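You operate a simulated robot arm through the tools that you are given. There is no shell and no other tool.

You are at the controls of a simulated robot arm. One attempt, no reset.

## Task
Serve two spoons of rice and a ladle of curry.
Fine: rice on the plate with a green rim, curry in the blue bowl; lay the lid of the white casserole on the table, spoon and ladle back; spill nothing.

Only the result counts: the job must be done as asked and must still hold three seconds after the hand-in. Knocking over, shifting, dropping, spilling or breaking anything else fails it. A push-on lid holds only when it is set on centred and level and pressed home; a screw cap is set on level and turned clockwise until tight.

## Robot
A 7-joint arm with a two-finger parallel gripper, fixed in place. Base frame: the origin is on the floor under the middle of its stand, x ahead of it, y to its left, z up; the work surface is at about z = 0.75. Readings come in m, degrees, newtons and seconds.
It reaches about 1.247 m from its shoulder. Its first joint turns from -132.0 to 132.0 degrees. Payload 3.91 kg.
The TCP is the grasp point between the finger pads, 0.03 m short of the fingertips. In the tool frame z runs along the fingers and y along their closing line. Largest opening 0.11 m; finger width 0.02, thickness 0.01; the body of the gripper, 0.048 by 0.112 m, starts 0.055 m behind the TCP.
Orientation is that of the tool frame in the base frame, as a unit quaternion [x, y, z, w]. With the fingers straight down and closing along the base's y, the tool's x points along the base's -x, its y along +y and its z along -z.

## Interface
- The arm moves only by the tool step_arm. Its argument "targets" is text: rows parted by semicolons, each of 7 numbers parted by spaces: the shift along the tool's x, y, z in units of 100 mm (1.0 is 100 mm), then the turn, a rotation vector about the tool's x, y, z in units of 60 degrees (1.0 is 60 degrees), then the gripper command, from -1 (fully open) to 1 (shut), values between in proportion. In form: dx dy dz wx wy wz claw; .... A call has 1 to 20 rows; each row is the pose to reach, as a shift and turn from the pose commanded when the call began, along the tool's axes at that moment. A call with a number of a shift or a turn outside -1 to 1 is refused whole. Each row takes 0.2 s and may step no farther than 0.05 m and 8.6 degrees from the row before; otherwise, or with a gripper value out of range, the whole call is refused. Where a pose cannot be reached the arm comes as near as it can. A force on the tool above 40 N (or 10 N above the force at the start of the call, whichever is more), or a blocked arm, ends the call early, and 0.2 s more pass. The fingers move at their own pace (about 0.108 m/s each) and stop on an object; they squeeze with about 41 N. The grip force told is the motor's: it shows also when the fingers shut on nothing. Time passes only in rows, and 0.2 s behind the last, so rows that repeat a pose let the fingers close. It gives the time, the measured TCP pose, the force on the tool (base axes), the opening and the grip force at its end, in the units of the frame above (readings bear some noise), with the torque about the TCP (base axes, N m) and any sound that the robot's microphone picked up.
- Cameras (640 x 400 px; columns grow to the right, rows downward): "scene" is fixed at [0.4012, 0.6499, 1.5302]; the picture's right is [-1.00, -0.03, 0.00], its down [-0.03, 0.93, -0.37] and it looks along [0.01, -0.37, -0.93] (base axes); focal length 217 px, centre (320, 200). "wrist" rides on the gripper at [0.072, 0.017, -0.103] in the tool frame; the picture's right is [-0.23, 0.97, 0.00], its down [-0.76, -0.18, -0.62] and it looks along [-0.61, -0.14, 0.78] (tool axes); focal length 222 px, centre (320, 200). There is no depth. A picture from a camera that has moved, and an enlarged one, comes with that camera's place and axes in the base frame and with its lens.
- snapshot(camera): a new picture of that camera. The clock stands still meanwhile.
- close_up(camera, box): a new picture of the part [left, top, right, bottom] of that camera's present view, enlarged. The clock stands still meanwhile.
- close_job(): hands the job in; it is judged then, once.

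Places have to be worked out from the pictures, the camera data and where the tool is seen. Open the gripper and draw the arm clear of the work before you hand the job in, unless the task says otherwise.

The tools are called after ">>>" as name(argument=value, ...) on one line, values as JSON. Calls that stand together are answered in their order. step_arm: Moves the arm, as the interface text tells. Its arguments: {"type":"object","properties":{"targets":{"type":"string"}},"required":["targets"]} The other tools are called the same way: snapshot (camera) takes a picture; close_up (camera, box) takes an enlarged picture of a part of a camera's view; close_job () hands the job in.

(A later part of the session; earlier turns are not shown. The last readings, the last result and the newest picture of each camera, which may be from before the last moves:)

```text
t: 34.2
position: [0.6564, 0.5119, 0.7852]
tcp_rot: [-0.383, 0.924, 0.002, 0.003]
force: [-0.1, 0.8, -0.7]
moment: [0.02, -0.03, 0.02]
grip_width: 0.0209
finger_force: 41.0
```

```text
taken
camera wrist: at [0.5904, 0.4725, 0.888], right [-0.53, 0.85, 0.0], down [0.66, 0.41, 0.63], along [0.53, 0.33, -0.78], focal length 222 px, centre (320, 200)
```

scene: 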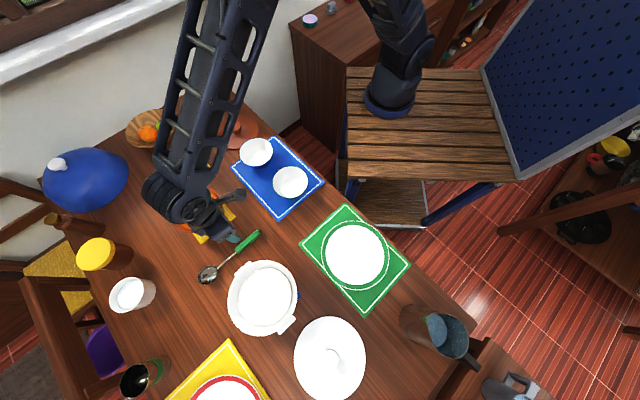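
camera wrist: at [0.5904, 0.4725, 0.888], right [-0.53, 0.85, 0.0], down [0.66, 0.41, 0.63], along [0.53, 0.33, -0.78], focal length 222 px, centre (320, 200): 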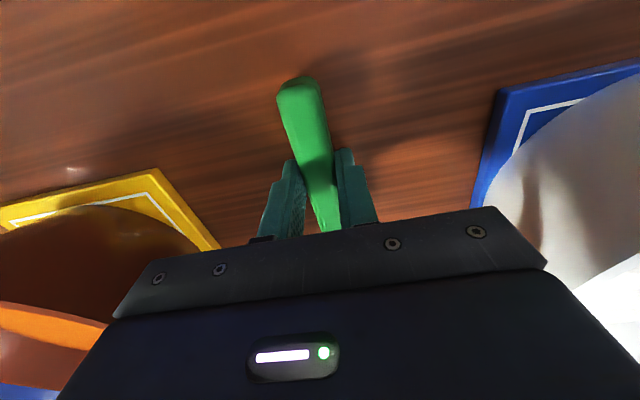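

The handle is gripped (0.021 m) at TCP (0.656, 0.512, 0.785); I'll return it to this pose later. I lift it gently.

>>> step_arm(targets="0 0 -0.05 0 0 0 1; 0 0 -0.12 0 0 0 1; 0 0 -0.24 0 0 0 1; 0 0 -0.4 0 0 0 1; 0 0 -0.6 0 0 0 1; 0 0 -0.8 0 0 0 1; 0 0 -1 0 0 0 1")

>>> step_arm(targets="0 0 -0.2 0 0 0 1; 0 0 -0.4 0 0 0 1; 0 0 -0.6 0 0 0 1; 0 0 -0.8 0 0 0 1")

>>> snapshot(camera="wrist")

>>> snapshot(camera="scene")

```text
t: 35.8
position: [0.654, 0.5118, 0.8864]
tcp_rot: [-0.383, 0.924, 0.002, 0.004]
force: [-0.8, 0.4, -1.8]
moment: [-0.04, 0.02, 0.01]
grip_width: 0.0213
finger_force: 40.9
```

```text
t: 36.8
position: [0.6565, 0.5099, 0.9645]
tcp_rot: [-0.382, 0.924, 0.002, 0.003]
force: [0.4, -0.2, -0.2]
moment: [-0.03, 0.04, 0.02]
grip_width: 0.021
finger_force: 40.9
```

```text
taken
camera wrist: at [0.59, 0.4705, 1.0677], right [-0.53, 0.85, 0.0], down [0.66, 0.41, 0.63], along [0.53, 0.33, -0.78], focal length 222 px, centre (320, 200)
```

wrist: 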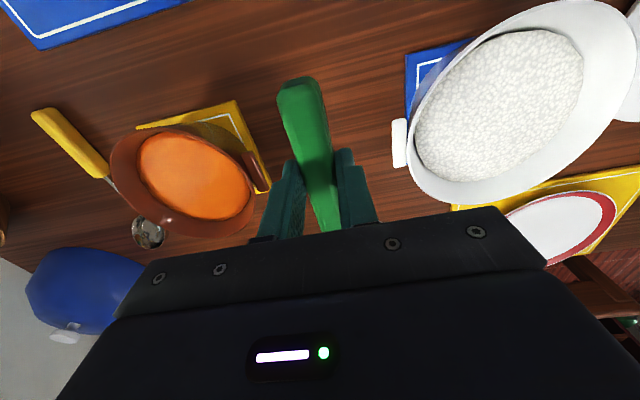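

```text
taken
```

scene: 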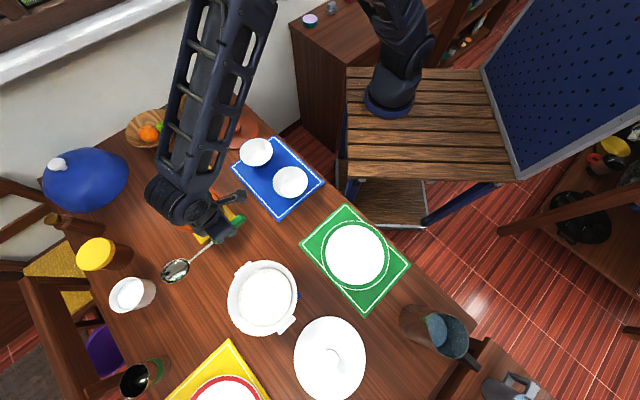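

The spoon is lifted. I zoom on its bowl in the scene view to check its pitch in the grip.

>>> close_up(camera="scene", box=[150, 215, 260, 295])

```text
5.00 times, centred on (205, 255) of scene
camera zoom: at [0.4012, 0.6499, 1.5302], right [-1.0, -0.03, 0.0], down [-0.03, 0.93, -0.37], along [0.01, -0.37, -0.93], focal length 1085 px, centre (895, -75)
```

zoom: 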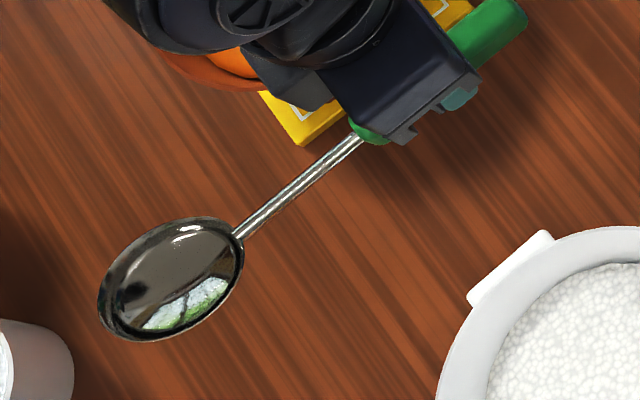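

The spoon is level in the grip: its bowl centre lies 0.166 m ahead of the TCP and about 0.02 m below it. Before scooping I'll rehearse the emptying motion over the plate with the empty spoon, turning to a yaw of 135° on the way.

>>> step_arm(targets="0.14 0.07 0 0 0 -0.125 1; 0.28 0.14 0 0 0 -0.25 1; 0.42 0.21 0 0 0 -0.375 1; 0.57 0.28 0 0 0 -0.5 1; 0.71 0.35 0 0 0 -0.625 1; 0.848 0.424 0 0 0 -0.75 1")

>>> step_arm(targets="0.05 0.15 0 0 0 -0.125 1; 0.1 0.3 0 0 0 -0.25 1; 0.15 0.45 0 0 0 -0.375 1; 0.2 0.6 0 0 0 -0.5 1; 0.25 0.75 0 0 0 -0.625 1; 0.3 0.9 0 0 0 -0.75 1")

>>> step_arm(targets="-0.2 0.35 0 0 0 0 1; -0.4 0.69 0 0 0 0 1")

>>> snapshot(camera="scene")

>>> snapshot(camera="wrist")

```text
t: 38.2
position: [0.5637, 0.4813, 0.9643]
tcp_rot: [0.707, -0.707, 0.0, -0.004]
force: [-0.3, -0.7, -0.3]
moment: [-0.03, 0.02, -0.01]
grip_width: 0.0208
finger_force: 40.6
```

```text
t: 39.6
position: [0.4744, 0.4524, 0.9645]
tcp_rot: [0.924, -0.383, 0.001, -0.004]
force: [0.4, 0.4, -0.2]
moment: [-0.02, -0.02, 0.02]
grip_width: 0.0211
finger_force: 40.7
```

```text
t: 40.2
position: [0.3968, 0.431, 0.9632]
tcp_rot: [0.924, -0.383, 0.0, -0.004]
force: [-0.1, -0.1, -1.5]
moment: [0.01, -0.01, 0.03]
grip_width: 0.0211
finger_force: 40.7
```

```text
taken
```

scene: 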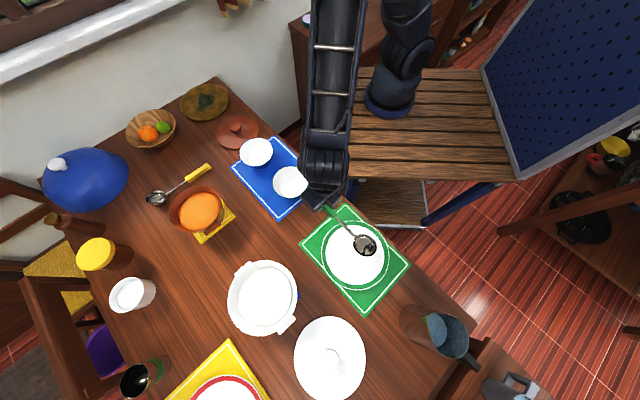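

```text
taken
camera wrist: at [0.4345, 0.3661, 1.0666], right [-0.85, -0.53, -0.01], down [-0.41, 0.66, 0.63], along [-0.33, 0.53, -0.78], focal length 222 px, centre (320, 200)
```

wrist: 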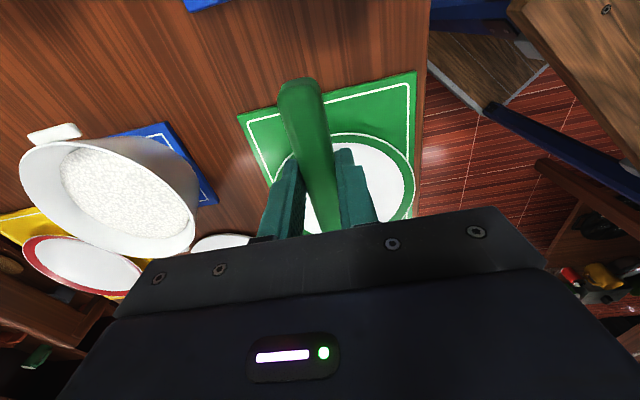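

Reached fine. Now I test the roll about the spoon's axis at this safe height.

>>> step_arm(targets="0 0 0 0.14 0 0 1; 0 0 0 0.28 0 0 1; 0 0 0 0.42 0 0 1; 0 0 0 0.56 0 0 1; 0 0 0 0.7 0 0 1; 0 0 0 0.84 0 0 1; 0 0 0 0.98 0 0 1")

>>> snapshot(camera="scene")

```text
t: 41.8
position: [0.3973, 0.4306, 0.9645]
tcp_rot: [0.802, -0.334, 0.188, -0.458]
force: [-0.1, 0.8, -0.1]
moment: [-0.02, 0.0, 0.02]
grip_width: 0.0209
finger_force: 41.2
```

```text
taken
```

scene: 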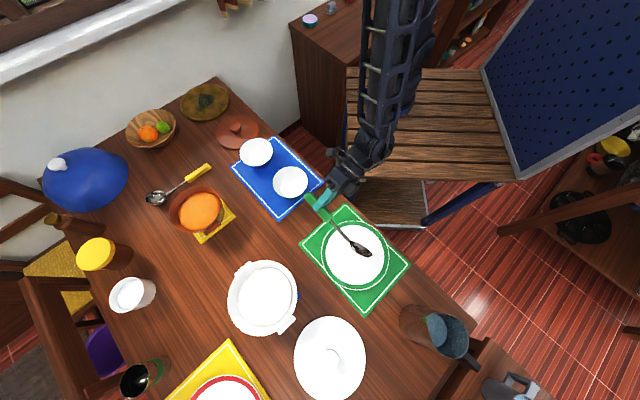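

The roll works as expected. I continue to about 100° to see whether the wrist allows it.

>>> step_arm(targets="0 0 0 0.14 0 0 1; 0 0 0 0.28 0 0 1; 0 0 0 0.42 0 0 1; 0 0 0 0.56 0 0 1; 0 0 0 0.7 0 0 1")

>>> snapshot(camera="scene")

>>> snapshot(camera="wrist")

```text
t: 43.0
position: [0.3983, 0.4308, 0.9646]
tcp_rot: [-0.586, 0.243, -0.295, 0.715]
force: [0.3, -1.0, -0.3]
moment: [-0.04, -0.04, 0.02]
grip_width: 0.021
finger_force: 41.2
```

```text
taken
```

scene: 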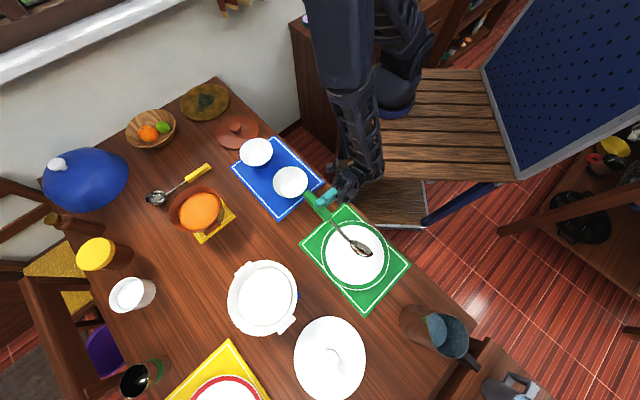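

```text
taken
camera wrist: at [0.3774, 0.3101, 0.927], right [-0.03, 0.3, -0.95], down [-1.0, 0.08, 0.05], along [0.09, 0.95, 0.29], focal length 222 px, centre (320, 200)
```

wrist: 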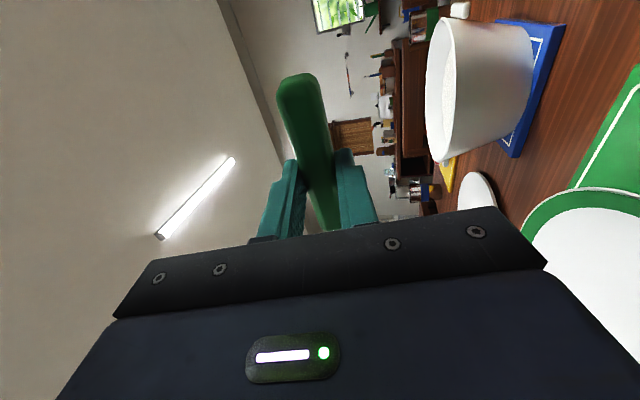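

The roll to 101° is reachable. While the wrist camera happens to look sideways at the casserole, I zoom in to measure its rim height.

>>> close_up(camera="wrist", box=[400, 0, 640, 200])

>>> close_up(camera="scene", box=[290, 180, 400, 290])

```text
2.00 times, centred on (520, 100) of wrist
camera zoom: at [0.3774, 0.3101, 0.927], right [-0.03, 0.3, -0.95], down [-1.0, 0.08, 0.05], along [0.09, 0.95, 0.29], focal length 444 px, centre (-80, 400)
```

zoom: 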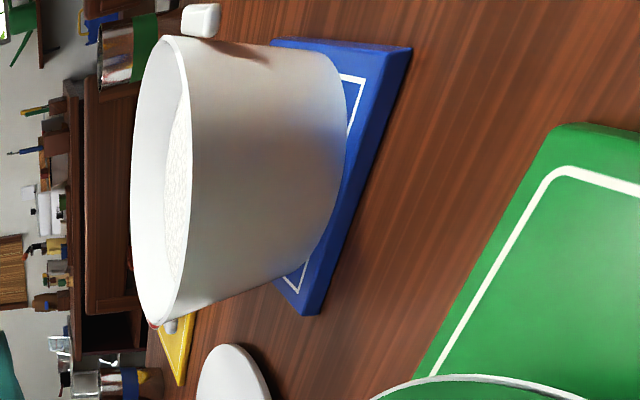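

```text
3.64 times, centred on (345, 235) of scene
camera zoom: at [0.4012, 0.6499, 1.5302], right [-1.0, -0.03, 0.0], down [-0.03, 0.93, -0.37], along [0.01, -0.37, -0.93], focal length 789 px, centre (229, 73)
```

zoom: 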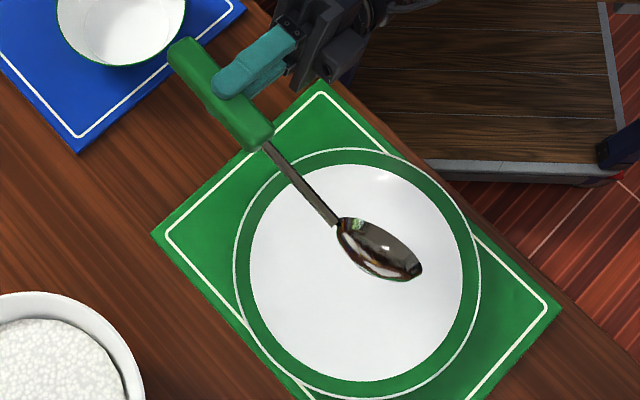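

The rim is at z≈0.846 and the rice surface at z≈0.82. The rehearsal is good; I unroll the spoon back to level.

>>> step_arm(targets="0 0 0 -0.14 0 0 1; 0 0 0 -0.28 0 0 1; 0 0 0 -0.42 0 0 1; 0 0 0 -0.56 0 0 1; 0 0 0 -0.7 0 0 1")

>>> step_arm(targets="0 0 0 -0.14 0 0 1; 0 0 0 -0.28 0 0 1; 0 0 0 -0.42 0 0 1; 0 0 0 -0.56 0 0 1; 0 0 0 -0.7 0 0 1; 0 0 0 -0.84 0 0 1; 0 0 0 -0.98 0 0 1")

```text
t: 44.2
position: [0.3976, 0.4318, 0.962]
tcp_rot: [0.804, -0.334, 0.187, -0.456]
force: [1.0, 0.0, -1.0]
moment: [-0.06, -0.01, -0.01]
grip_width: 0.0213
finger_force: 41.4
```

```text
t: 45.8
position: [0.3964, 0.4317, 0.9644]
tcp_rot: [0.924, -0.383, 0.001, -0.003]
force: [0.0, -0.4, -0.9]
moment: [-0.02, 0.0, 0.01]
grip_width: 0.0208
finger_force: 41.3
```

I move back to the casserole, turning to a yaw of 90° so that the spoon points along +y over the rice.

>>> step_arm(targets="0.1 -0.3 -0.08 0 0 0.125 1; 0.2 -0.6 -0.16 0 0 0.25 1; 0.306 -0.9 -0.245 0 0 0.375 1")

>>> step_arm(targets="-0.02 -0.32 0 0 0 0.125 1; -0.045 -0.64 0 0 0 0.25 1; -0.066 -0.951 0 0 0 0.375 1; -0.066 -0.951 0 0 0 0.375 1")

>>> snapshot(camera="scene")

>>> snapshot(camera="wrist")

```text
t: 46.6
position: [0.4821, 0.4731, 0.9893]
tcp_rot: [0.831, -0.556, -0.001, -0.004]
force: [-0.7, 1.6, 0.0]
moment: [-0.03, -0.02, -0.02]
grip_width: 0.021
finger_force: 41.2
```

```text
t: 47.6
position: [0.569, 0.5145, 0.9884]
tcp_rot: [-0.707, 0.708, 0.002, 0.003]
force: [-1.3, -0.2, -0.6]
moment: [-0.07, -0.01, 0.02]
grip_width: 0.021
finger_force: 41.5
```

```text
taken
```

scene: 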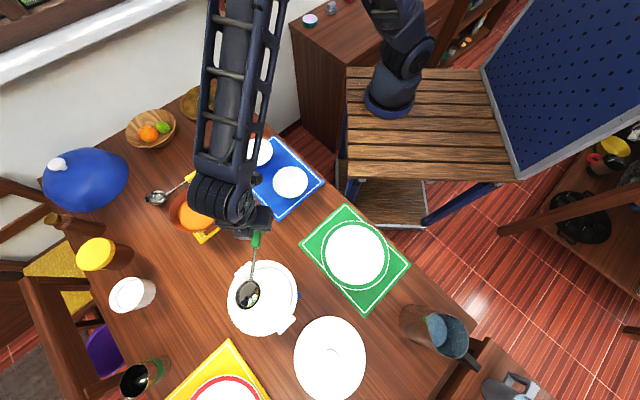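

```text
taken
camera wrist: at [0.5494, 0.4414, 1.0923], right [-0.97, 0.23, 0.0], down [0.18, 0.76, 0.63], along [0.15, 0.61, -0.78], focal length 222 px, centre (320, 200)
```

wrist: 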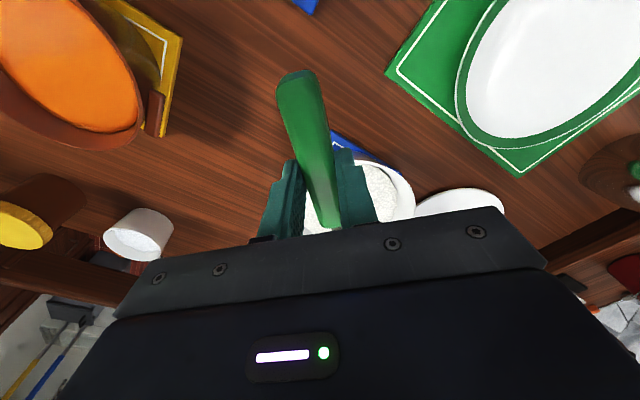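

The bowl projects where my model says. I pitch it nose-down 35° above the rice first and check.

>>> step_arm(targets="0 0 0 0 0.117 0 1; 0 0 0 0 0.233 0 1; 0 0 0 0 0.35 0 1; 0 0 0 0 0.467 0 1; 0 0 0 0 0.583 0 1; 0 0 0 0 0.583 0 1")

>>> close_up(camera="scene", box=[205, 215, 325, 345])

>>> snapshot(camera="wrist")

```text
t: 49.0
position: [0.5682, 0.5155, 0.9881]
tcp_rot: [-0.674, 0.676, -0.212, -0.211]
force: [0.6, -0.4, -0.1]
moment: [-0.03, 0.02, -0.02]
grip_width: 0.0208
finger_force: 40.5
```

```text
3.08 times, centred on (265, 280) of scene
camera zoom: at [0.4012, 0.6499, 1.5302], right [-1.0, -0.03, 0.0], down [-0.03, 0.93, -0.37], along [0.01, -0.37, -0.93], focal length 668 px, centre (489, -46)
```

zoom: 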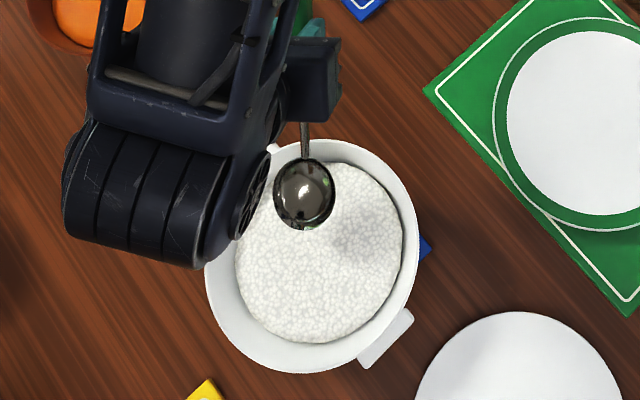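

```text
taken
camera wrist: at [0.5494, 0.5141, 1.1158], right [-0.97, 0.19, -0.13], down [0.18, 0.98, 0.08], along [0.14, 0.05, -0.99], focal length 222 px, centre (320, 200)
```

wrist: 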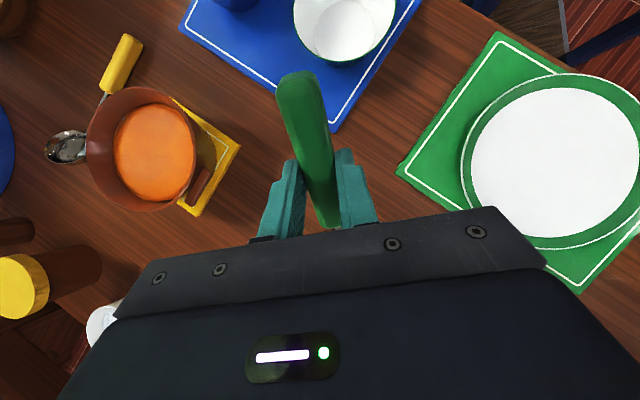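

The pitched bowl hangs over the −y half of the rice, clear of the rim. Now the scoop: dip, drive forward, level out and lift.

>>> step_arm(targets="-0.213 0 0.217 0 0 0 1; -0.369 0 0.352 0 0 0 1; -0.446 0 0.462 0 0 0 1; -0.588 0 0.455 0 -0.033 0 1; -0.735 0 0.438 0 -0.075 0 1; -0.872 0 0.42 0 -0.117 0 1; -0.898 0 0.445 0 -0.175 0 1; -0.921 0 0.477 0 -0.233 0 1; -0.935 0 0.502 0 -0.283 0 1; -0.902 0 0.521 0 -0.367 0 1; -0.839 0 0.536 0 -0.45 0 1; -0.813 0 0.541 0 -0.517 0 1; -0.779 0 0.529 0 -0.583 0 1; -0.705 0 0.422 0 -0.583 0 1; -0.561 0 0.218 0 -0.583 0 1")

>>> close_up(camera="scene", box=[205, 215, 325, 345])

>>> snapshot(camera="scene")

```text
t: 52.2
position: [0.5695, 0.5481, 0.9389]
tcp_rot: [-0.706, 0.708, 0.001, 0.005]
force: [-0.8, -0.6, -1.1]
moment: [-0.09, 0.01, 0.0]
grip_width: 0.021
finger_force: 41.1
```

```text
3.08 times, centred on (265, 280) of scene
camera zoom: at [0.4012, 0.6499, 1.5302], right [-1.0, -0.03, 0.0], down [-0.03, 0.93, -0.37], along [0.01, -0.37, -0.93], focal length 668 px, centre (489, -46)
```

zoom: 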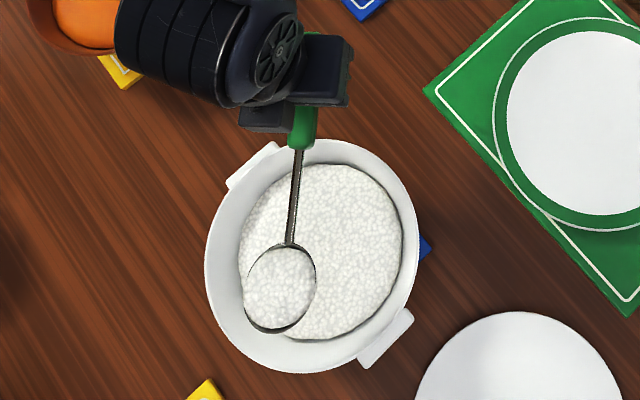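

```text
taken
```

scene: 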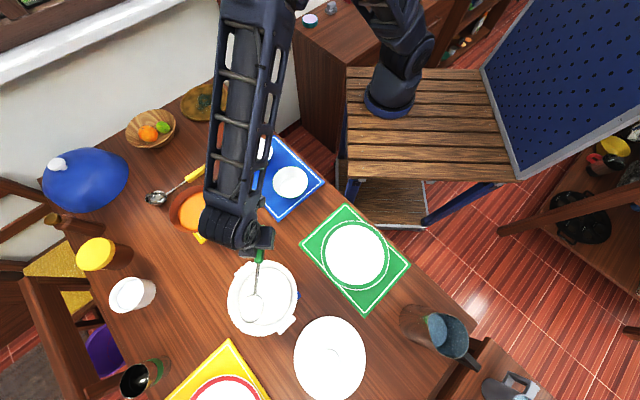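

The spoon carries a heaped portion of rice. I carry it slowly and level towards the plate.

>>> step_arm(targets="0.0225 0.0475 -0.011 0 0 -0.019 1; 0.0675 0.1425 -0.032 0 0 -0.056 1; 0.135 0.285 -0.0645 0 0 -0.1125 1; 0.2025 0.4275 -0.097 0 0 -0.169 1; 0.27 0.57 -0.129 0 0 -0.225 1; 0.3375 0.7125 -0.161 0 0 -0.281 1; 0.405 0.855 -0.194 0 0 -0.3375 1; 0.45 0.95 -0.215 0 0 -0.375 1")

>>> close_up(camera="scene", box=[215, 190, 415, 345])

```text
t: 54.0
position: [0.4732, 0.5035, 0.9602]
tcp_rot: [0.831, -0.556, -0.001, -0.003]
force: [0.7, -0.1, -2.6]
moment: [-0.06, -0.01, 0.0]
grip_width: 0.021
finger_force: 41.2
```

```text
2.58 times, centred on (315, 268) of scene
camera zoom: at [0.4012, 0.6499, 1.5302], right [-1.0, -0.03, 0.0], down [-0.03, 0.93, -0.37], along [0.01, -0.37, -0.93], focal length 560 px, centre (333, 26)
```

zoom: 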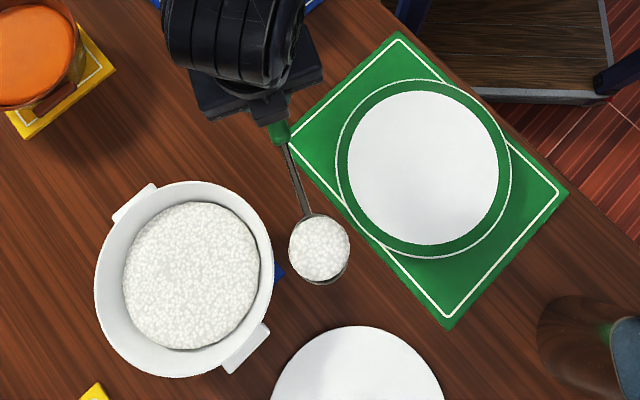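

The rice holds well. I continue over the plate.

>>> step_arm(targets="0.002 0.05 0 0 0 -0.019 1; 0.005 0.15 0 0 0 -0.056 1; 0.01 0.3 0 0 0 -0.1125 1; 0.014 0.45 0 0 0 -0.169 1; 0.018 0.6 0 0 0 -0.225 1; 0.022 0.75 0 0 0 -0.281 1; 0.027 0.9 0 0 0 -0.3375 1; 0.03 1 0 0 0 -0.375 1")

>>> close_up(camera="scene", box=[215, 190, 415, 345])

```text
t: 55.8
position: [0.3821, 0.4639, 0.9592]
tcp_rot: [0.924, -0.383, 0.0, -0.003]
force: [0.6, 0.2, -0.9]
moment: [-0.06, -0.04, 0.01]
grip_width: 0.0213
finger_force: 40.9
```

```text
2.58 times, centred on (315, 268) of scene
camera zoom: at [0.4012, 0.6499, 1.5302], right [-1.0, -0.03, 0.0], down [-0.03, 0.93, -0.37], along [0.01, -0.37, -0.93], focal length 560 px, centre (333, 26)
```

zoom: 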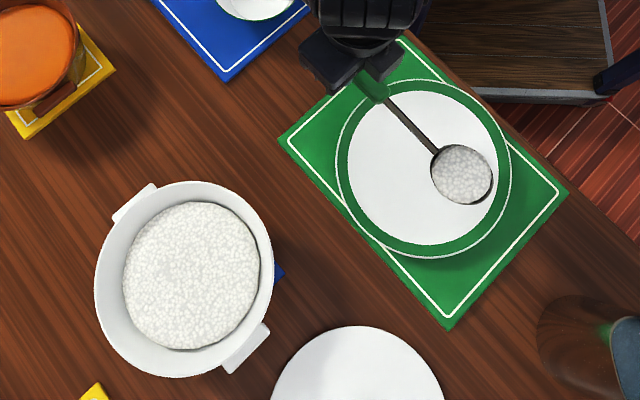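

The full spoon is over the plate. I pitch it nose-down 40°, bringing the bowl low over the plate's centre.

>>> step_arm(targets="-0.004 0.013 0 0 0.04 0 1; -0.008 0.027 0 0 0.1 0 1; -0.012 0.04 0 0 0.17 0 1; -0.016 0.053 0 0 0.24 0 1; -0.02 0.067 0 0 0.31 0 1; -0.024 0.08 0 0 0.38 0 1; -0.028 0.093 0 0 0.45 0 1; -0.032 0.107 0 0 0.52 0 1; -0.032 0.121 0 0 0.59 0 1; -0.032 0.121 0 0 0.667 0 1")

>>> close_up(camera="scene", box=[285, 190, 415, 320])

```text
t: 58.0
position: [0.3724, 0.4564, 0.9601]
tcp_rot: [0.867, -0.361, 0.318, 0.128]
force: [0.1, -0.6, -0.9]
moment: [0.0, 0.0, 0.0]
grip_width: 0.0208
finger_force: 40.9
```

```text
3.08 times, centred on (350, 255) of scene
camera zoom: at [0.4012, 0.6499, 1.5302], right [-1.0, -0.03, 0.0], down [-0.03, 0.93, -0.37], along [0.01, -0.37, -0.93], focal length 668 px, centre (228, 31)
```

zoom: 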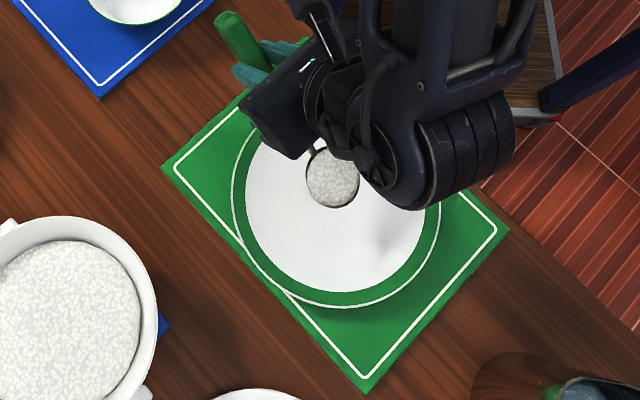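

At 40° the rice still sits in the bowl. Now I roll about the spoon's axis.

>>> step_arm(targets="0 0 0 0.12 0 0 1; 0 0 0 0.24 0 0 1; 0 0 0 0.36 0 0 1; 0 0 0 0.48 0 0 1; 0 0 0 0.6 0 0 1; 0 0 0 0.72 0 0 1; 0 0 0 0.84 0 0 1; 0 0 0 0.96 0 0 1")

>>> close_up(camera="scene", box=[285, 190, 415, 320])

```text
t: 59.8
position: [0.3711, 0.457, 0.9597]
tcp_rot: [0.822, -0.164, 0.45, -0.307]
force: [0.3, -0.7, -0.3]
moment: [-0.05, 0.0, 0.0]
grip_width: 0.021
finger_force: 41.2
```

```text
3.08 times, centred on (350, 255) of scene
camera zoom: at [0.4012, 0.6499, 1.5302], right [-1.0, -0.03, 0.0], down [-0.03, 0.93, -0.37], along [0.01, -0.37, -0.93], focal length 668 px, centre (228, 31)
```

zoom: 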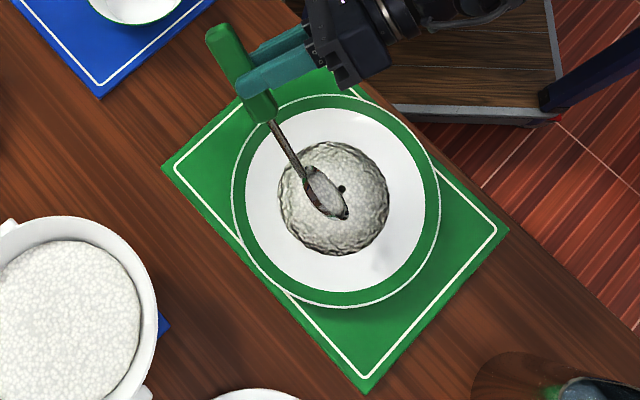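

A mound of rice is forming on the plate. I zoom in to see how much is left in the spoon.

>>> close_up(camera="scene", box=[320, 210, 385, 275])

```text
6.15 times, centred on (352, 242) of scene
camera zoom: at [0.4012, 0.6499, 1.5302], right [-1.0, -0.03, 0.0], down [-0.03, 0.93, -0.37], along [0.01, -0.37, -0.93], focal length 1336 px, centre (120, -62)
```

zoom: 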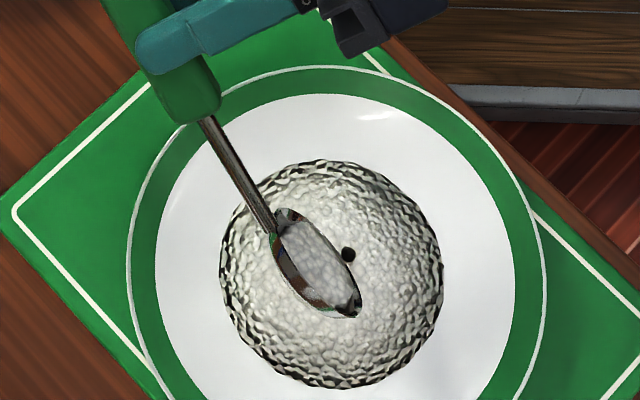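

Some rice is still in the spoon. I roll further and hold a moment.

>>> step_arm(targets="0 0 0 0.12 0 0 1; 0 0 0 0.24 0 0 1; 0 0 0 0.36 0 0 1; 0 0 0 0.48 0 0 1; 0 0 0 0.6 0 0 1; 0 0 0 0.6 0 0 1; 0 0 0 0.6 0 0 1; 0 0 0 0.6 0 0 1")

>>> close_up(camera="scene", box=[310, 200, 400, 290])

>>> snapshot(camera="scene")

```text
t: 61.6
position: [0.3706, 0.4566, 0.959]
tcp_rot: [0.687, -0.017, 0.48, -0.545]
force: [-0.6, -0.1, -1.0]
moment: [-0.01, 0.0, -0.03]
grip_width: 0.0208
finger_force: 41.5
```

```text
4.44 times, centred on (355, 245) of scene
camera zoom: at [0.4012, 0.6499, 1.5302], right [-1.0, -0.03, 0.0], down [-0.03, 0.93, -0.37], along [0.01, -0.37, -0.93], focal length 965 px, centre (164, 0)
```

zoom: 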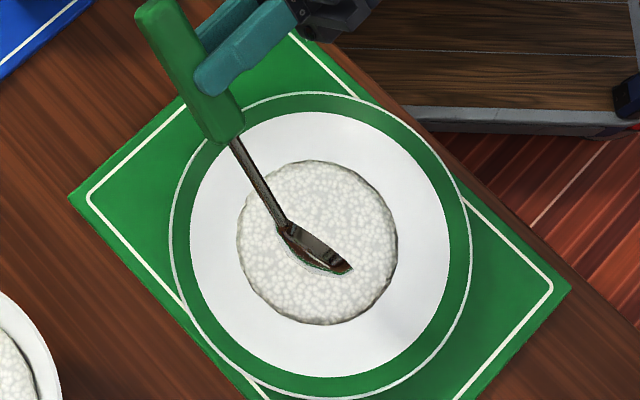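

```text
taken
```

scene: 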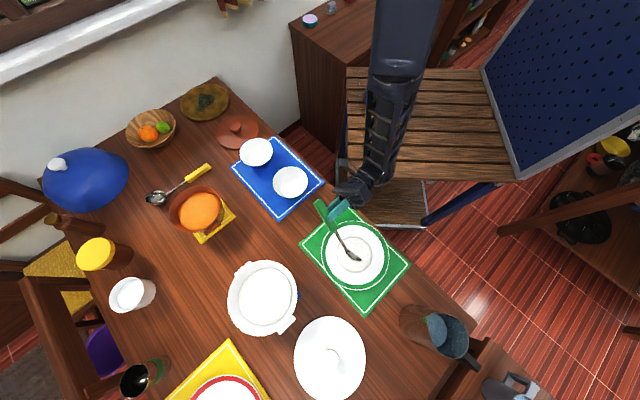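

The spoon looks empty. I give it a few degrees more and a short hold to make sure nothing stays behind.

>>> step_arm(targets="0 0 0 0.1 0 0 1; 0 0 0 0.1 0 0 1; 0 0 0 0.1 0 0 1")

>>> close_up(camera="scene", box=[330, 220, 380, 270])

```text
t: 62.4
position: [0.3713, 0.4572, 0.9584]
tcp_rot: [0.657, 0.008, 0.48, -0.581]
force: [0.4, 0.3, -1.0]
moment: [-0.01, 0.01, 0.01]
grip_width: 0.0213
finger_force: 40.9
```

```text
8.00 times, centred on (355, 245) of scene
camera zoom: at [0.4012, 0.6499, 1.5302], right [-1.0, -0.03, 0.0], down [-0.03, 0.93, -0.37], along [0.01, -0.37, -0.93], focal length 1736 px, centre (40, -160)
```

zoom: 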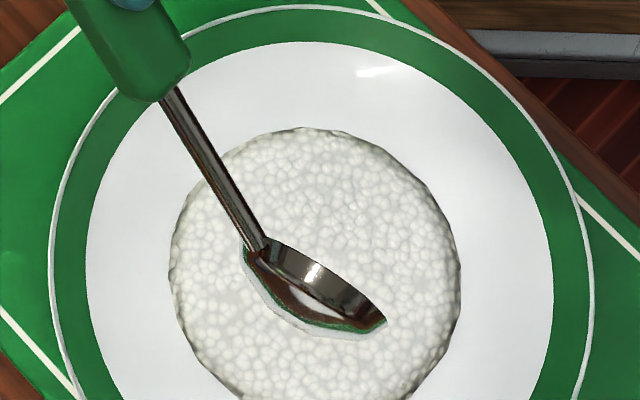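

Empty. I raise the spoon a little and unroll it back to level.

>>> step_arm(targets="0.064 -0.075 0.013 0 0 0 1; 0.129 -0.151 0.026 0 0 0 1; 0.129 -0.151 0.026 -0.14 0 0 1; 0.129 -0.151 0.026 -0.28 0 0 1; 0.129 -0.151 0.026 -0.42 0 0 1; 0.129 -0.151 0.026 -0.56 0 0 1; 0.129 -0.151 0.026 -0.7 0 0 1")

>>> step_arm(targets="0 0 0 -0.14 0 0 1; 0 0 0 -0.28 0 0 1; 0 0 0 -0.42 0 0 1; 0 0 0 -0.56 0 0 1; 0 0 0 -0.7 0 0 1; 0 0 0 -0.84 0 0 1; 0 0 0 -0.96 0 0 1")

>>> step_arm(targets="0 0 0 0 -0.14 0 1; 0 0 0 0 -0.28 0 1; 0 0 0 0 -0.42 0 1; 0 0 0 0 -0.56 0 1; 0 0 0 0 -0.667 0 1")

>>> snapshot(camera="scene")

```text
t: 64.0
position: [0.3701, 0.4555, 0.979]
tcp_rot: [0.822, -0.164, 0.451, -0.305]
force: [0.3, 0.1, -0.3]
moment: [-0.08, 0.0, -0.02]
grip_width: 0.0212
finger_force: 41.1
```

```text
t: 65.6
position: [0.3704, 0.4568, 0.9792]
tcp_rot: [0.868, -0.361, 0.316, 0.128]
force: [0.4, 0.1, -0.7]
moment: [0.02, -0.03, 0.01]
grip_width: 0.0212
finger_force: 41.2
```

```text
t: 66.8
position: [0.3718, 0.4556, 0.9796]
tcp_rot: [0.924, -0.383, 0.0, -0.003]
force: [0.1, -0.2, 0.2]
moment: [-0.06, -0.08, 0.03]
grip_width: 0.0211
finger_force: 40.5
```

```text
taken
```

scene: 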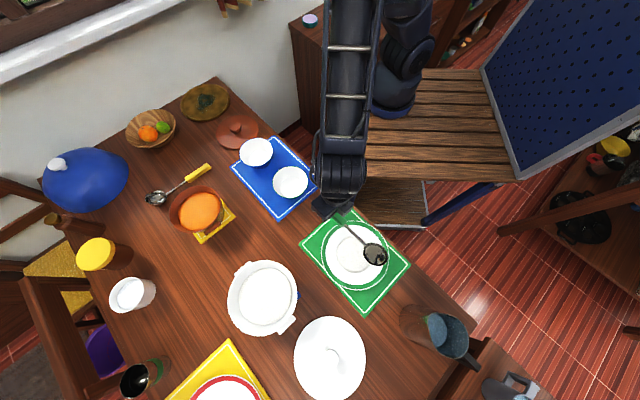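

Now back to the casserole for the second spoonful, with the same scoop.

>>> step_arm(targets="0.17 -0.32 -0.03 0 0 0.125 1; 0.34 -0.65 -0.06 0 0 0.25 1; 0.516 -0.969 -0.09 0 0 0.375 1")

>>> step_arm(targets="0.03 -0.32 0 0 0 0.125 1; 0.06 -0.64 0 0 0 0.25 1; 0.1 -0.96 0 0 0 0.375 1; 0.1 -0.96 0 0 0 0.375 1")

>>> close_up(camera="scene", box=[205, 215, 415, 345])

```text
t: 67.6
position: [0.4775, 0.4882, 0.9896]
tcp_rot: [0.831, -0.557, -0.001, -0.003]
force: [-0.4, 0.6, -0.2]
moment: [-0.06, -0.01, 0.0]
grip_width: 0.0208
finger_force: 40.8
```

```text
t: 68.6
position: [0.5696, 0.5157, 0.9901]
tcp_rot: [-0.706, 0.708, 0.0, 0.003]
force: [-0.4, 0.8, -0.6]
moment: [-0.05, 0.01, 0.0]
grip_width: 0.0212
finger_force: 40.7
```

```text
3.05 times, centred on (310, 280) of scene
camera zoom: at [0.4012, 0.6499, 1.5302], right [-1.0, -0.03, 0.0], down [-0.03, 0.93, -0.37], along [0.01, -0.37, -0.93], focal length 662 px, centre (350, -44)
```

zoom: 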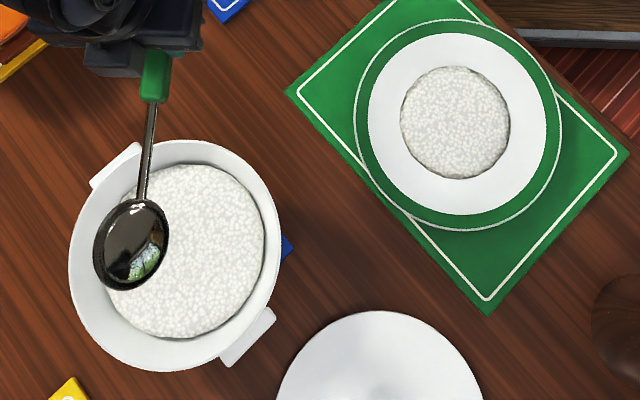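

The first portion sits neatly in the plate's middle with nothing beside it. I repeat pitch and scoop, 3 mm deeper.

>>> step_arm(targets="0 0 0 0 0.117 0 1; 0 0 0 0 0.233 0 1; 0 0 0 0 0.35 0 1; 0 0 0 0 0.467 0 1; 0 0 0 0 0.583 0 1; 0 0 0 0 0.583 0 1")

>>> step_arm(targets="-0.213 0 0.217 0 0 0 1; -0.369 0 0.352 0 0 0 1; -0.463 0 0.487 0 0 0 1; -0.605 0 0.48 0 -0.033 0 1; -0.752 0 0.463 0 -0.075 0 1; -0.889 0 0.445 0 -0.117 0 1; -0.915 0 0.47 0 -0.175 0 1; -0.938 0 0.502 0 -0.233 0 1; -0.952 0 0.527 0 -0.283 0 1; -0.902 0 0.525 0 -0.367 0 1; -0.839 0 0.536 0 -0.45 0 1; -0.813 0 0.541 0 -0.517 0 1; -0.779 0 0.529 0 -0.583 0 1; -0.705 0 0.422 0 -0.583 0 1; -0.561 0 0.218 0 -0.583 0 1")

>>> close_up(camera="scene", box=[205, 215, 325, 345])

```text
t: 70.0
position: [0.5683, 0.5164, 0.9895]
tcp_rot: [0.675, -0.675, 0.211, 0.21]
force: [0.9, -0.4, -1.3]
moment: [-0.02, 0.01, 0.01]
grip_width: 0.0212
finger_force: 41.5
```

```text
t: 73.2
position: [0.5695, 0.5495, 0.9398]
tcp_rot: [-0.706, 0.708, 0.001, 0.004]
force: [-0.1, 1.1, -0.3]
moment: [-0.07, -0.02, -0.01]
grip_width: 0.0208
finger_force: 41.1
```

```text
3.08 times, centred on (265, 280) of scene
camera zoom: at [0.4012, 0.6499, 1.5302], right [-1.0, -0.03, 0.0], down [-0.03, 0.93, -0.37], along [0.01, -0.37, -0.93], focal length 668 px, centre (489, -46)
```

zoom: 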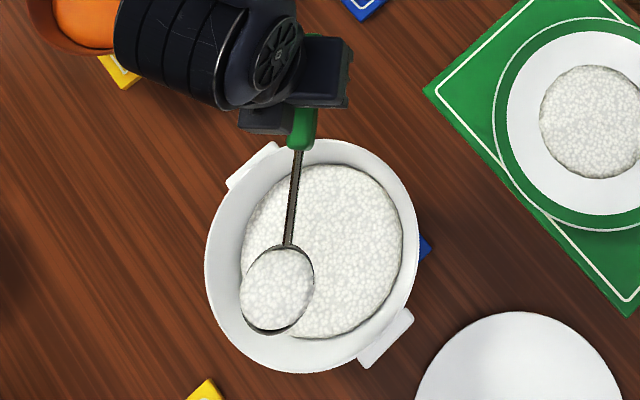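

A second full spoon. I carry it to the plate along the same path.

>>> step_arm(targets="0.0225 0.0475 -0.011 0 0 -0.019 1; 0.0675 0.1425 -0.032 0 0 -0.056 1; 0.135 0.285 -0.0645 0 0 -0.1125 1; 0.2025 0.4275 -0.097 0 0 -0.169 1; 0.27 0.57 -0.129 0 0 -0.225 1; 0.3375 0.7125 -0.161 0 0 -0.281 1; 0.405 0.855 -0.194 0 0 -0.3375 1; 0.45 0.95 -0.215 0 0 -0.375 1")

>>> step_arm(targets="0.002 0.05 0 0 0 -0.019 1; 0.005 0.15 0 0 0 -0.056 1; 0.01 0.3 0 0 0 -0.1125 1; 0.014 0.45 0 0 0 -0.169 1; 0.018 0.6 0 0 0 -0.225 1; 0.022 0.75 0 0 0 -0.281 1; 0.027 0.9 0 0 0 -0.3375 1; 0.03 1 0 0 0 -0.375 1")

>>> close_up(camera="scene", box=[215, 190, 415, 345])

```text
t: 75.0
position: [0.475, 0.504, 0.9608]
tcp_rot: [0.831, -0.556, -0.001, -0.004]
force: [0.2, -0.9, -2.0]
moment: [-0.05, 0.01, 0.02]
grip_width: 0.0209
finger_force: 41.3
```

```text
t: 76.8
position: [0.382, 0.4639, 0.9603]
tcp_rot: [0.924, -0.383, 0.0, -0.003]
force: [0.4, 0.0, -0.7]
moment: [-0.01, -0.01, -0.04]
grip_width: 0.0211
finger_force: 41.3
```

```text
2.58 times, centred on (315, 268) of scene
camera zoom: at [0.4012, 0.6499, 1.5302], right [-1.0, -0.03, 0.0], down [-0.03, 0.93, -0.37], along [0.01, -0.37, -0.93], focal length 560 px, centre (333, 26)
```

zoom: 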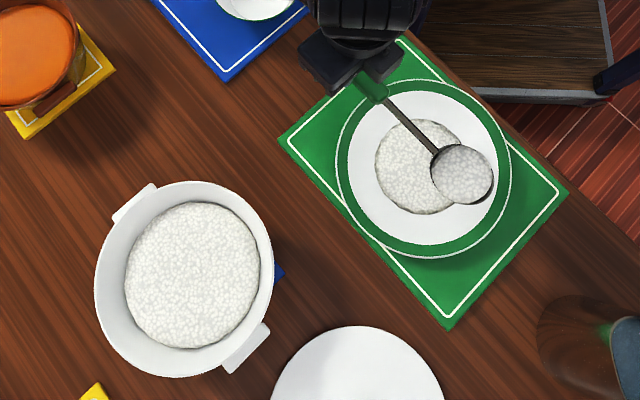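

Same emptying motion, 10 mm higher to clear the mound.

>>> step_arm(targets="-0.004 0.013 -0.02 0 0.04 0 1; -0.008 0.027 -0.05 0 0.1 0 1; -0.012 0.04 -0.1 0 0.17 0 1; -0.016 0.053 -0.1 0 0.24 0 1; -0.02 0.067 -0.1 0 0.31 0 1; -0.024 0.08 -0.1 0 0.38 0 1; -0.028 0.093 -0.1 0 0.45 0 1; -0.032 0.107 -0.1 0 0.52 0 1; -0.032 0.121 -0.1 0 0.59 0 1; -0.032 0.121 -0.1 0 0.667 0 1")

>>> step_arm(targets="0 0 0 0.12 0 0 1; 0 0 0 0.24 0 0 1; 0 0 0 0.36 0 0 1; 0 0 0 0.48 0 0 1; 0 0 0 0.6 0 0 1; 0 0 0 0.72 0 0 1; 0 0 0 0.84 0 0 1; 0 0 0 0.96 0 0 1")

>>> step_arm(targets="0 0 0 0.12 0 0 1; 0 0 0 0.24 0 0 1; 0 0 0 0.36 0 0 1; 0 0 0 0.48 0 0 1; 0 0 0 0.6 0 0 1; 0 0 0 0.7 0 0 1; 0 0 0 0.7 0 0 1; 0 0 0 0.7 0 0 1; 0 0 0 0.7 0 0 1; 0 0 0 0.7 0 0 1")

>>> close_up(camera="scene", box=[310, 200, 400, 290])

```text
t: 79.0
position: [0.373, 0.4572, 0.9697]
tcp_rot: [0.868, -0.361, 0.317, 0.128]
force: [0.5, -0.9, -0.9]
moment: [-0.01, -0.01, 0.01]
grip_width: 0.021
finger_force: 40.7
```

```text
t: 80.8
position: [0.3709, 0.4581, 0.97]
tcp_rot: [0.822, -0.164, 0.451, -0.307]
force: [0.1, 0.1, -0.5]
moment: [-0.01, 0.02, 0.03]
grip_width: 0.021
finger_force: 41.0
```

```text
t: 83.0
position: [0.371, 0.4567, 0.9702]
tcp_rot: [0.658, 0.009, 0.48, -0.58]
force: [-0.1, -0.2, -0.7]
moment: [-0.05, 0.0, -0.01]
grip_width: 0.0213
finger_force: 41.6
```

```text
4.44 times, centred on (355, 245) of scene
camera zoom: at [0.4012, 0.6499, 1.5302], right [-1.0, -0.03, 0.0], down [-0.03, 0.93, -0.37], along [0.01, -0.37, -0.93], focal length 965 px, centre (164, 0)
```

zoom: 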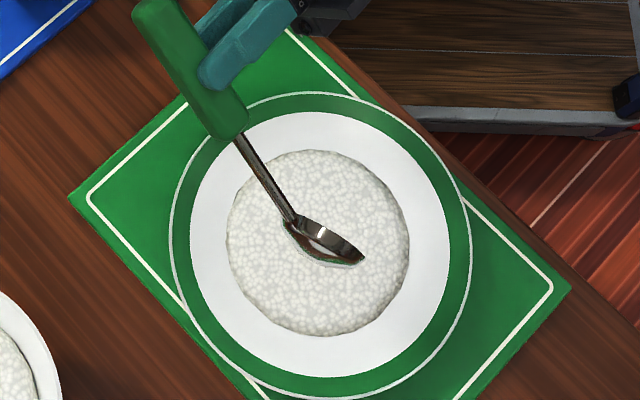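

The mound has grown and the spoon is empty again. I unroll it back to level.

>>> step_arm(targets="0.064 -0.075 0.013 0 0 0 1; 0.129 -0.151 0.026 0 0 0 1; 0.129 -0.151 0.026 -0.14 0 0 1; 0.129 -0.151 0.026 -0.28 0 0 1; 0.129 -0.151 0.026 -0.42 0 0 1; 0.129 -0.151 0.026 -0.56 0 0 1; 0.129 -0.151 0.026 -0.7 0 0 1")

>>> step_arm(targets="0 0 0 -0.14 0 0 1; 0 0 0 -0.28 0 0 1; 0 0 0 -0.42 0 0 1; 0 0 0 -0.56 0 0 1; 0 0 0 -0.7 0 0 1; 0 0 0 -0.84 0 0 1; 0 0 0 -0.96 0 0 1")

>>> step_arm(targets="0 0 0 0 -0.14 0 1; 0 0 0 0 -0.28 0 1; 0 0 0 0 -0.42 0 1; 0 0 0 0 -0.56 0 1; 0 0 0 0 -0.667 0 1; 0 0 0 0 -0.667 0 1")

>>> close_up(camera="scene", box=[290, 190, 420, 320])

```text
t: 84.6
position: [0.3729, 0.4573, 0.9896]
tcp_rot: [0.822, -0.165, 0.45, -0.306]
force: [0.2, 0.7, -0.1]
moment: [-0.01, -0.02, 0.0]
grip_width: 0.0209
finger_force: 41.8
```

```text
t: 86.2
position: [0.372, 0.4571, 0.9891]
tcp_rot: [0.868, -0.362, 0.316, 0.128]
force: [0.5, -0.2, -0.2]
moment: [-0.07, -0.03, 0.02]
grip_width: 0.0208
finger_force: 41.3
```

```text
t: 87.6
position: [0.3708, 0.4567, 0.9897]
tcp_rot: [0.924, -0.383, 0.0, -0.004]
force: [0.1, 0.3, -0.7]
moment: [-0.03, -0.03, -0.01]
grip_width: 0.0208
finger_force: 41.1
```

```text
3.08 times, centred on (355, 255) of scene
camera zoom: at [0.4012, 0.6499, 1.5302], right [-1.0, -0.03, 0.0], down [-0.03, 0.93, -0.37], along [0.01, -0.37, -0.93], focal length 668 px, centre (212, 31)
```

zoom: 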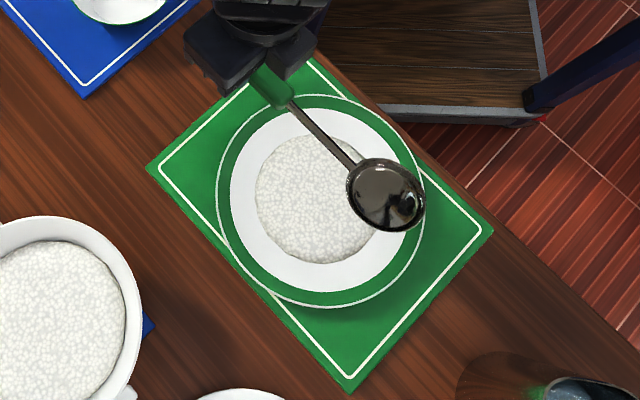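

The spoon is clean. I bring it back to where it lay: TCP (0.656, 0.512), yaw 45°, first high above.

>>> step_arm(targets="0.136 -0.2 0 0 0 0.125 1; 0.272 -0.4 0 0 0 0.25 1; 0.408 -0.6 0 0 0 0.375 1; 0.544 -0.8 0 0 0 0.5 1")

>>> step_arm(targets="0.018 -0.24 0 0 0 0.125 1; 0.036 -0.48 0 0 0 0.25 1; 0.054 -0.72 0 0 0 0.375 1; 0.072 -0.964 0 0 0 0.5 1")

>>> step_arm(targets="-0.107 -0.218 0.075 0 0 0.125 1; -0.214 -0.436 0.15 0 0 0.25 1; -0.321 -0.654 0.225 0 0 0.375 1; -0.428 -0.872 0.3 0 0 0.5 1; -0.428 -0.872 0.3 0 0 0.5 1")

>>> snapshot(camera="scene")

>>> snapshot(camera="wrist")

```text
t: 88.6
position: [0.4676, 0.4746, 0.991]
tcp_rot: [0.793, -0.61, -0.001, -0.003]
force: [0.4, -0.1, -0.8]
moment: [-0.01, -0.04, -0.03]
grip_width: 0.0209
finger_force: 41.4
```

```text
t: 89.6
position: [0.5618, 0.4931, 0.9916]
tcp_rot: [-0.608, 0.794, 0.002, 0.004]
force: [0.7, 0.4, -0.3]
moment: [-0.02, -0.01, -0.01]
grip_width: 0.0212
finger_force: 41.2
```

```text
t: 90.8
position: [0.658, 0.512, 0.962]
tcp_rot: [-0.381, 0.924, 0.002, 0.003]
force: [0.3, 0.4, -0.9]
moment: [-0.04, -0.02, -0.01]
grip_width: 0.0209
finger_force: 41.6
```

```text
taken
```

scene: 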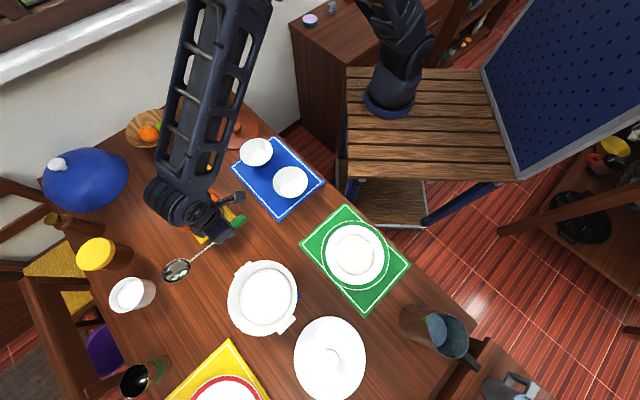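

```text
taken
camera wrist: at [0.593, 0.4722, 1.0645], right [-0.53, 0.85, 0.0], down [0.66, 0.41, 0.63], along [0.53, 0.33, -0.78], focal length 222 px, centre (320, 200)
```

wrist: 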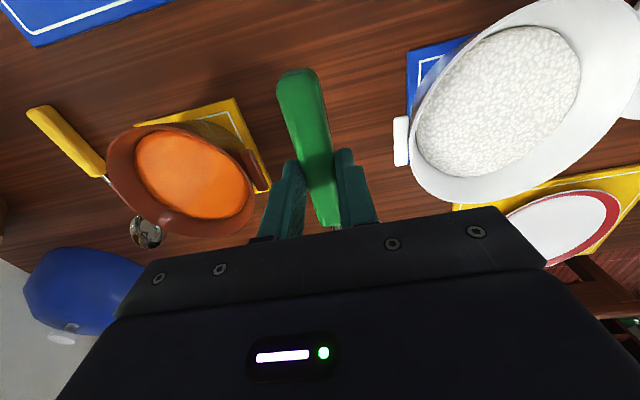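

The handle seems to have shifted a few millimetres in the grip. I check the bowl's place in the scene view.

>>> close_up(camera="scene", box=[150, 215, 260, 295])

>>> close_up(camera="wrist", box=[240, 50, 400, 250])

```text
5.00 times, centred on (205, 255) of scene
camera zoom: at [0.4012, 0.6499, 1.5302], right [-1.0, -0.03, 0.0], down [-0.03, 0.93, -0.37], along [0.01, -0.37, -0.93], focal length 1085 px, centre (895, -75)
```

zoom: 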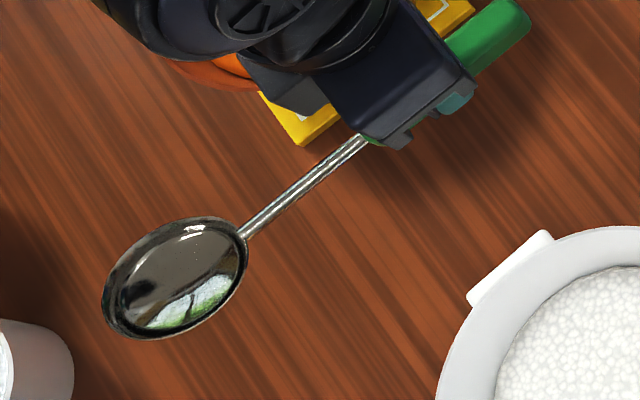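

```text
2.00 times, centred on (320, 150) of wrist
camera zoom: at [0.593, 0.4722, 1.0645], right [-0.53, 0.85, 0.0], down [0.66, 0.41, 0.63], along [0.53, 0.33, -0.78], focal length 444 px, centre (320, 300)
```

zoom: 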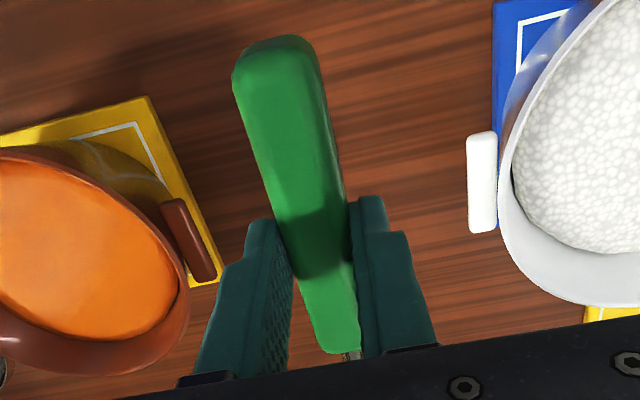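

The shift is only about 3–5 mm backwards along the handle; I compensate and lower the spoon.

>>> step_arm(targets="-0.01 0.003 0.25 0 0 0 1; -0.02 0.007 0.5 0 0 0 1; -0.02 0.007 0.75 0 0 0 1; -0.02 0.007 1 0 0 0 1")

>>> step_arm(targets="0 0 0.2 0 0 0 1; 0 0 0.4 0 0 0 1; 0 0 0.55 0 0 0 1; 0 0 0.65 0 0 0 1")

```text
t: 91.8
position: [0.6594, 0.5137, 0.8617]
tcp_rot: [-0.382, 0.924, 0.003, 0.004]
force: [-0.6, 0.4, -0.4]
moment: [0.01, 0.02, -0.01]
grip_width: 0.021
finger_force: 41.0
```

```text
t: 92.8
position: [0.6586, 0.5141, 0.7956]
tcp_rot: [-0.383, 0.924, 0.002, 0.004]
force: [-0.4, 0.5, -0.6]
moment: [-0.05, 0.02, -0.03]
grip_width: 0.0211
finger_force: 41.3
```

Now the last centimetre in small steps until it touches.

>>> step_arm(targets="0 0 0.03 0 0 0 1; 0 0 0.05 0 0 0 1; 0 0 0.07 0 0 0 1")

>>> step_arm(targets="0 0 0.01 0 0 0 1; 0 0 0.02 0 0 0 1")

```text
t: 93.6
position: [0.6579, 0.5155, 0.7899]
tcp_rot: [-0.383, 0.924, 0.001, 0.003]
force: [0.1, -0.9, -0.1]
moment: [-0.04, 0.04, 0.02]
grip_width: 0.0209
finger_force: 40.4
```

```text
t: 94.2
position: [0.6596, 0.5155, 0.7882]
tcp_rot: [-0.383, 0.924, 0.002, 0.003]
force: [-2.2, -3.0, 13.3]
moment: [0.25, -0.36, -0.06]
grip_width: 0.0209
finger_force: 40.6
```

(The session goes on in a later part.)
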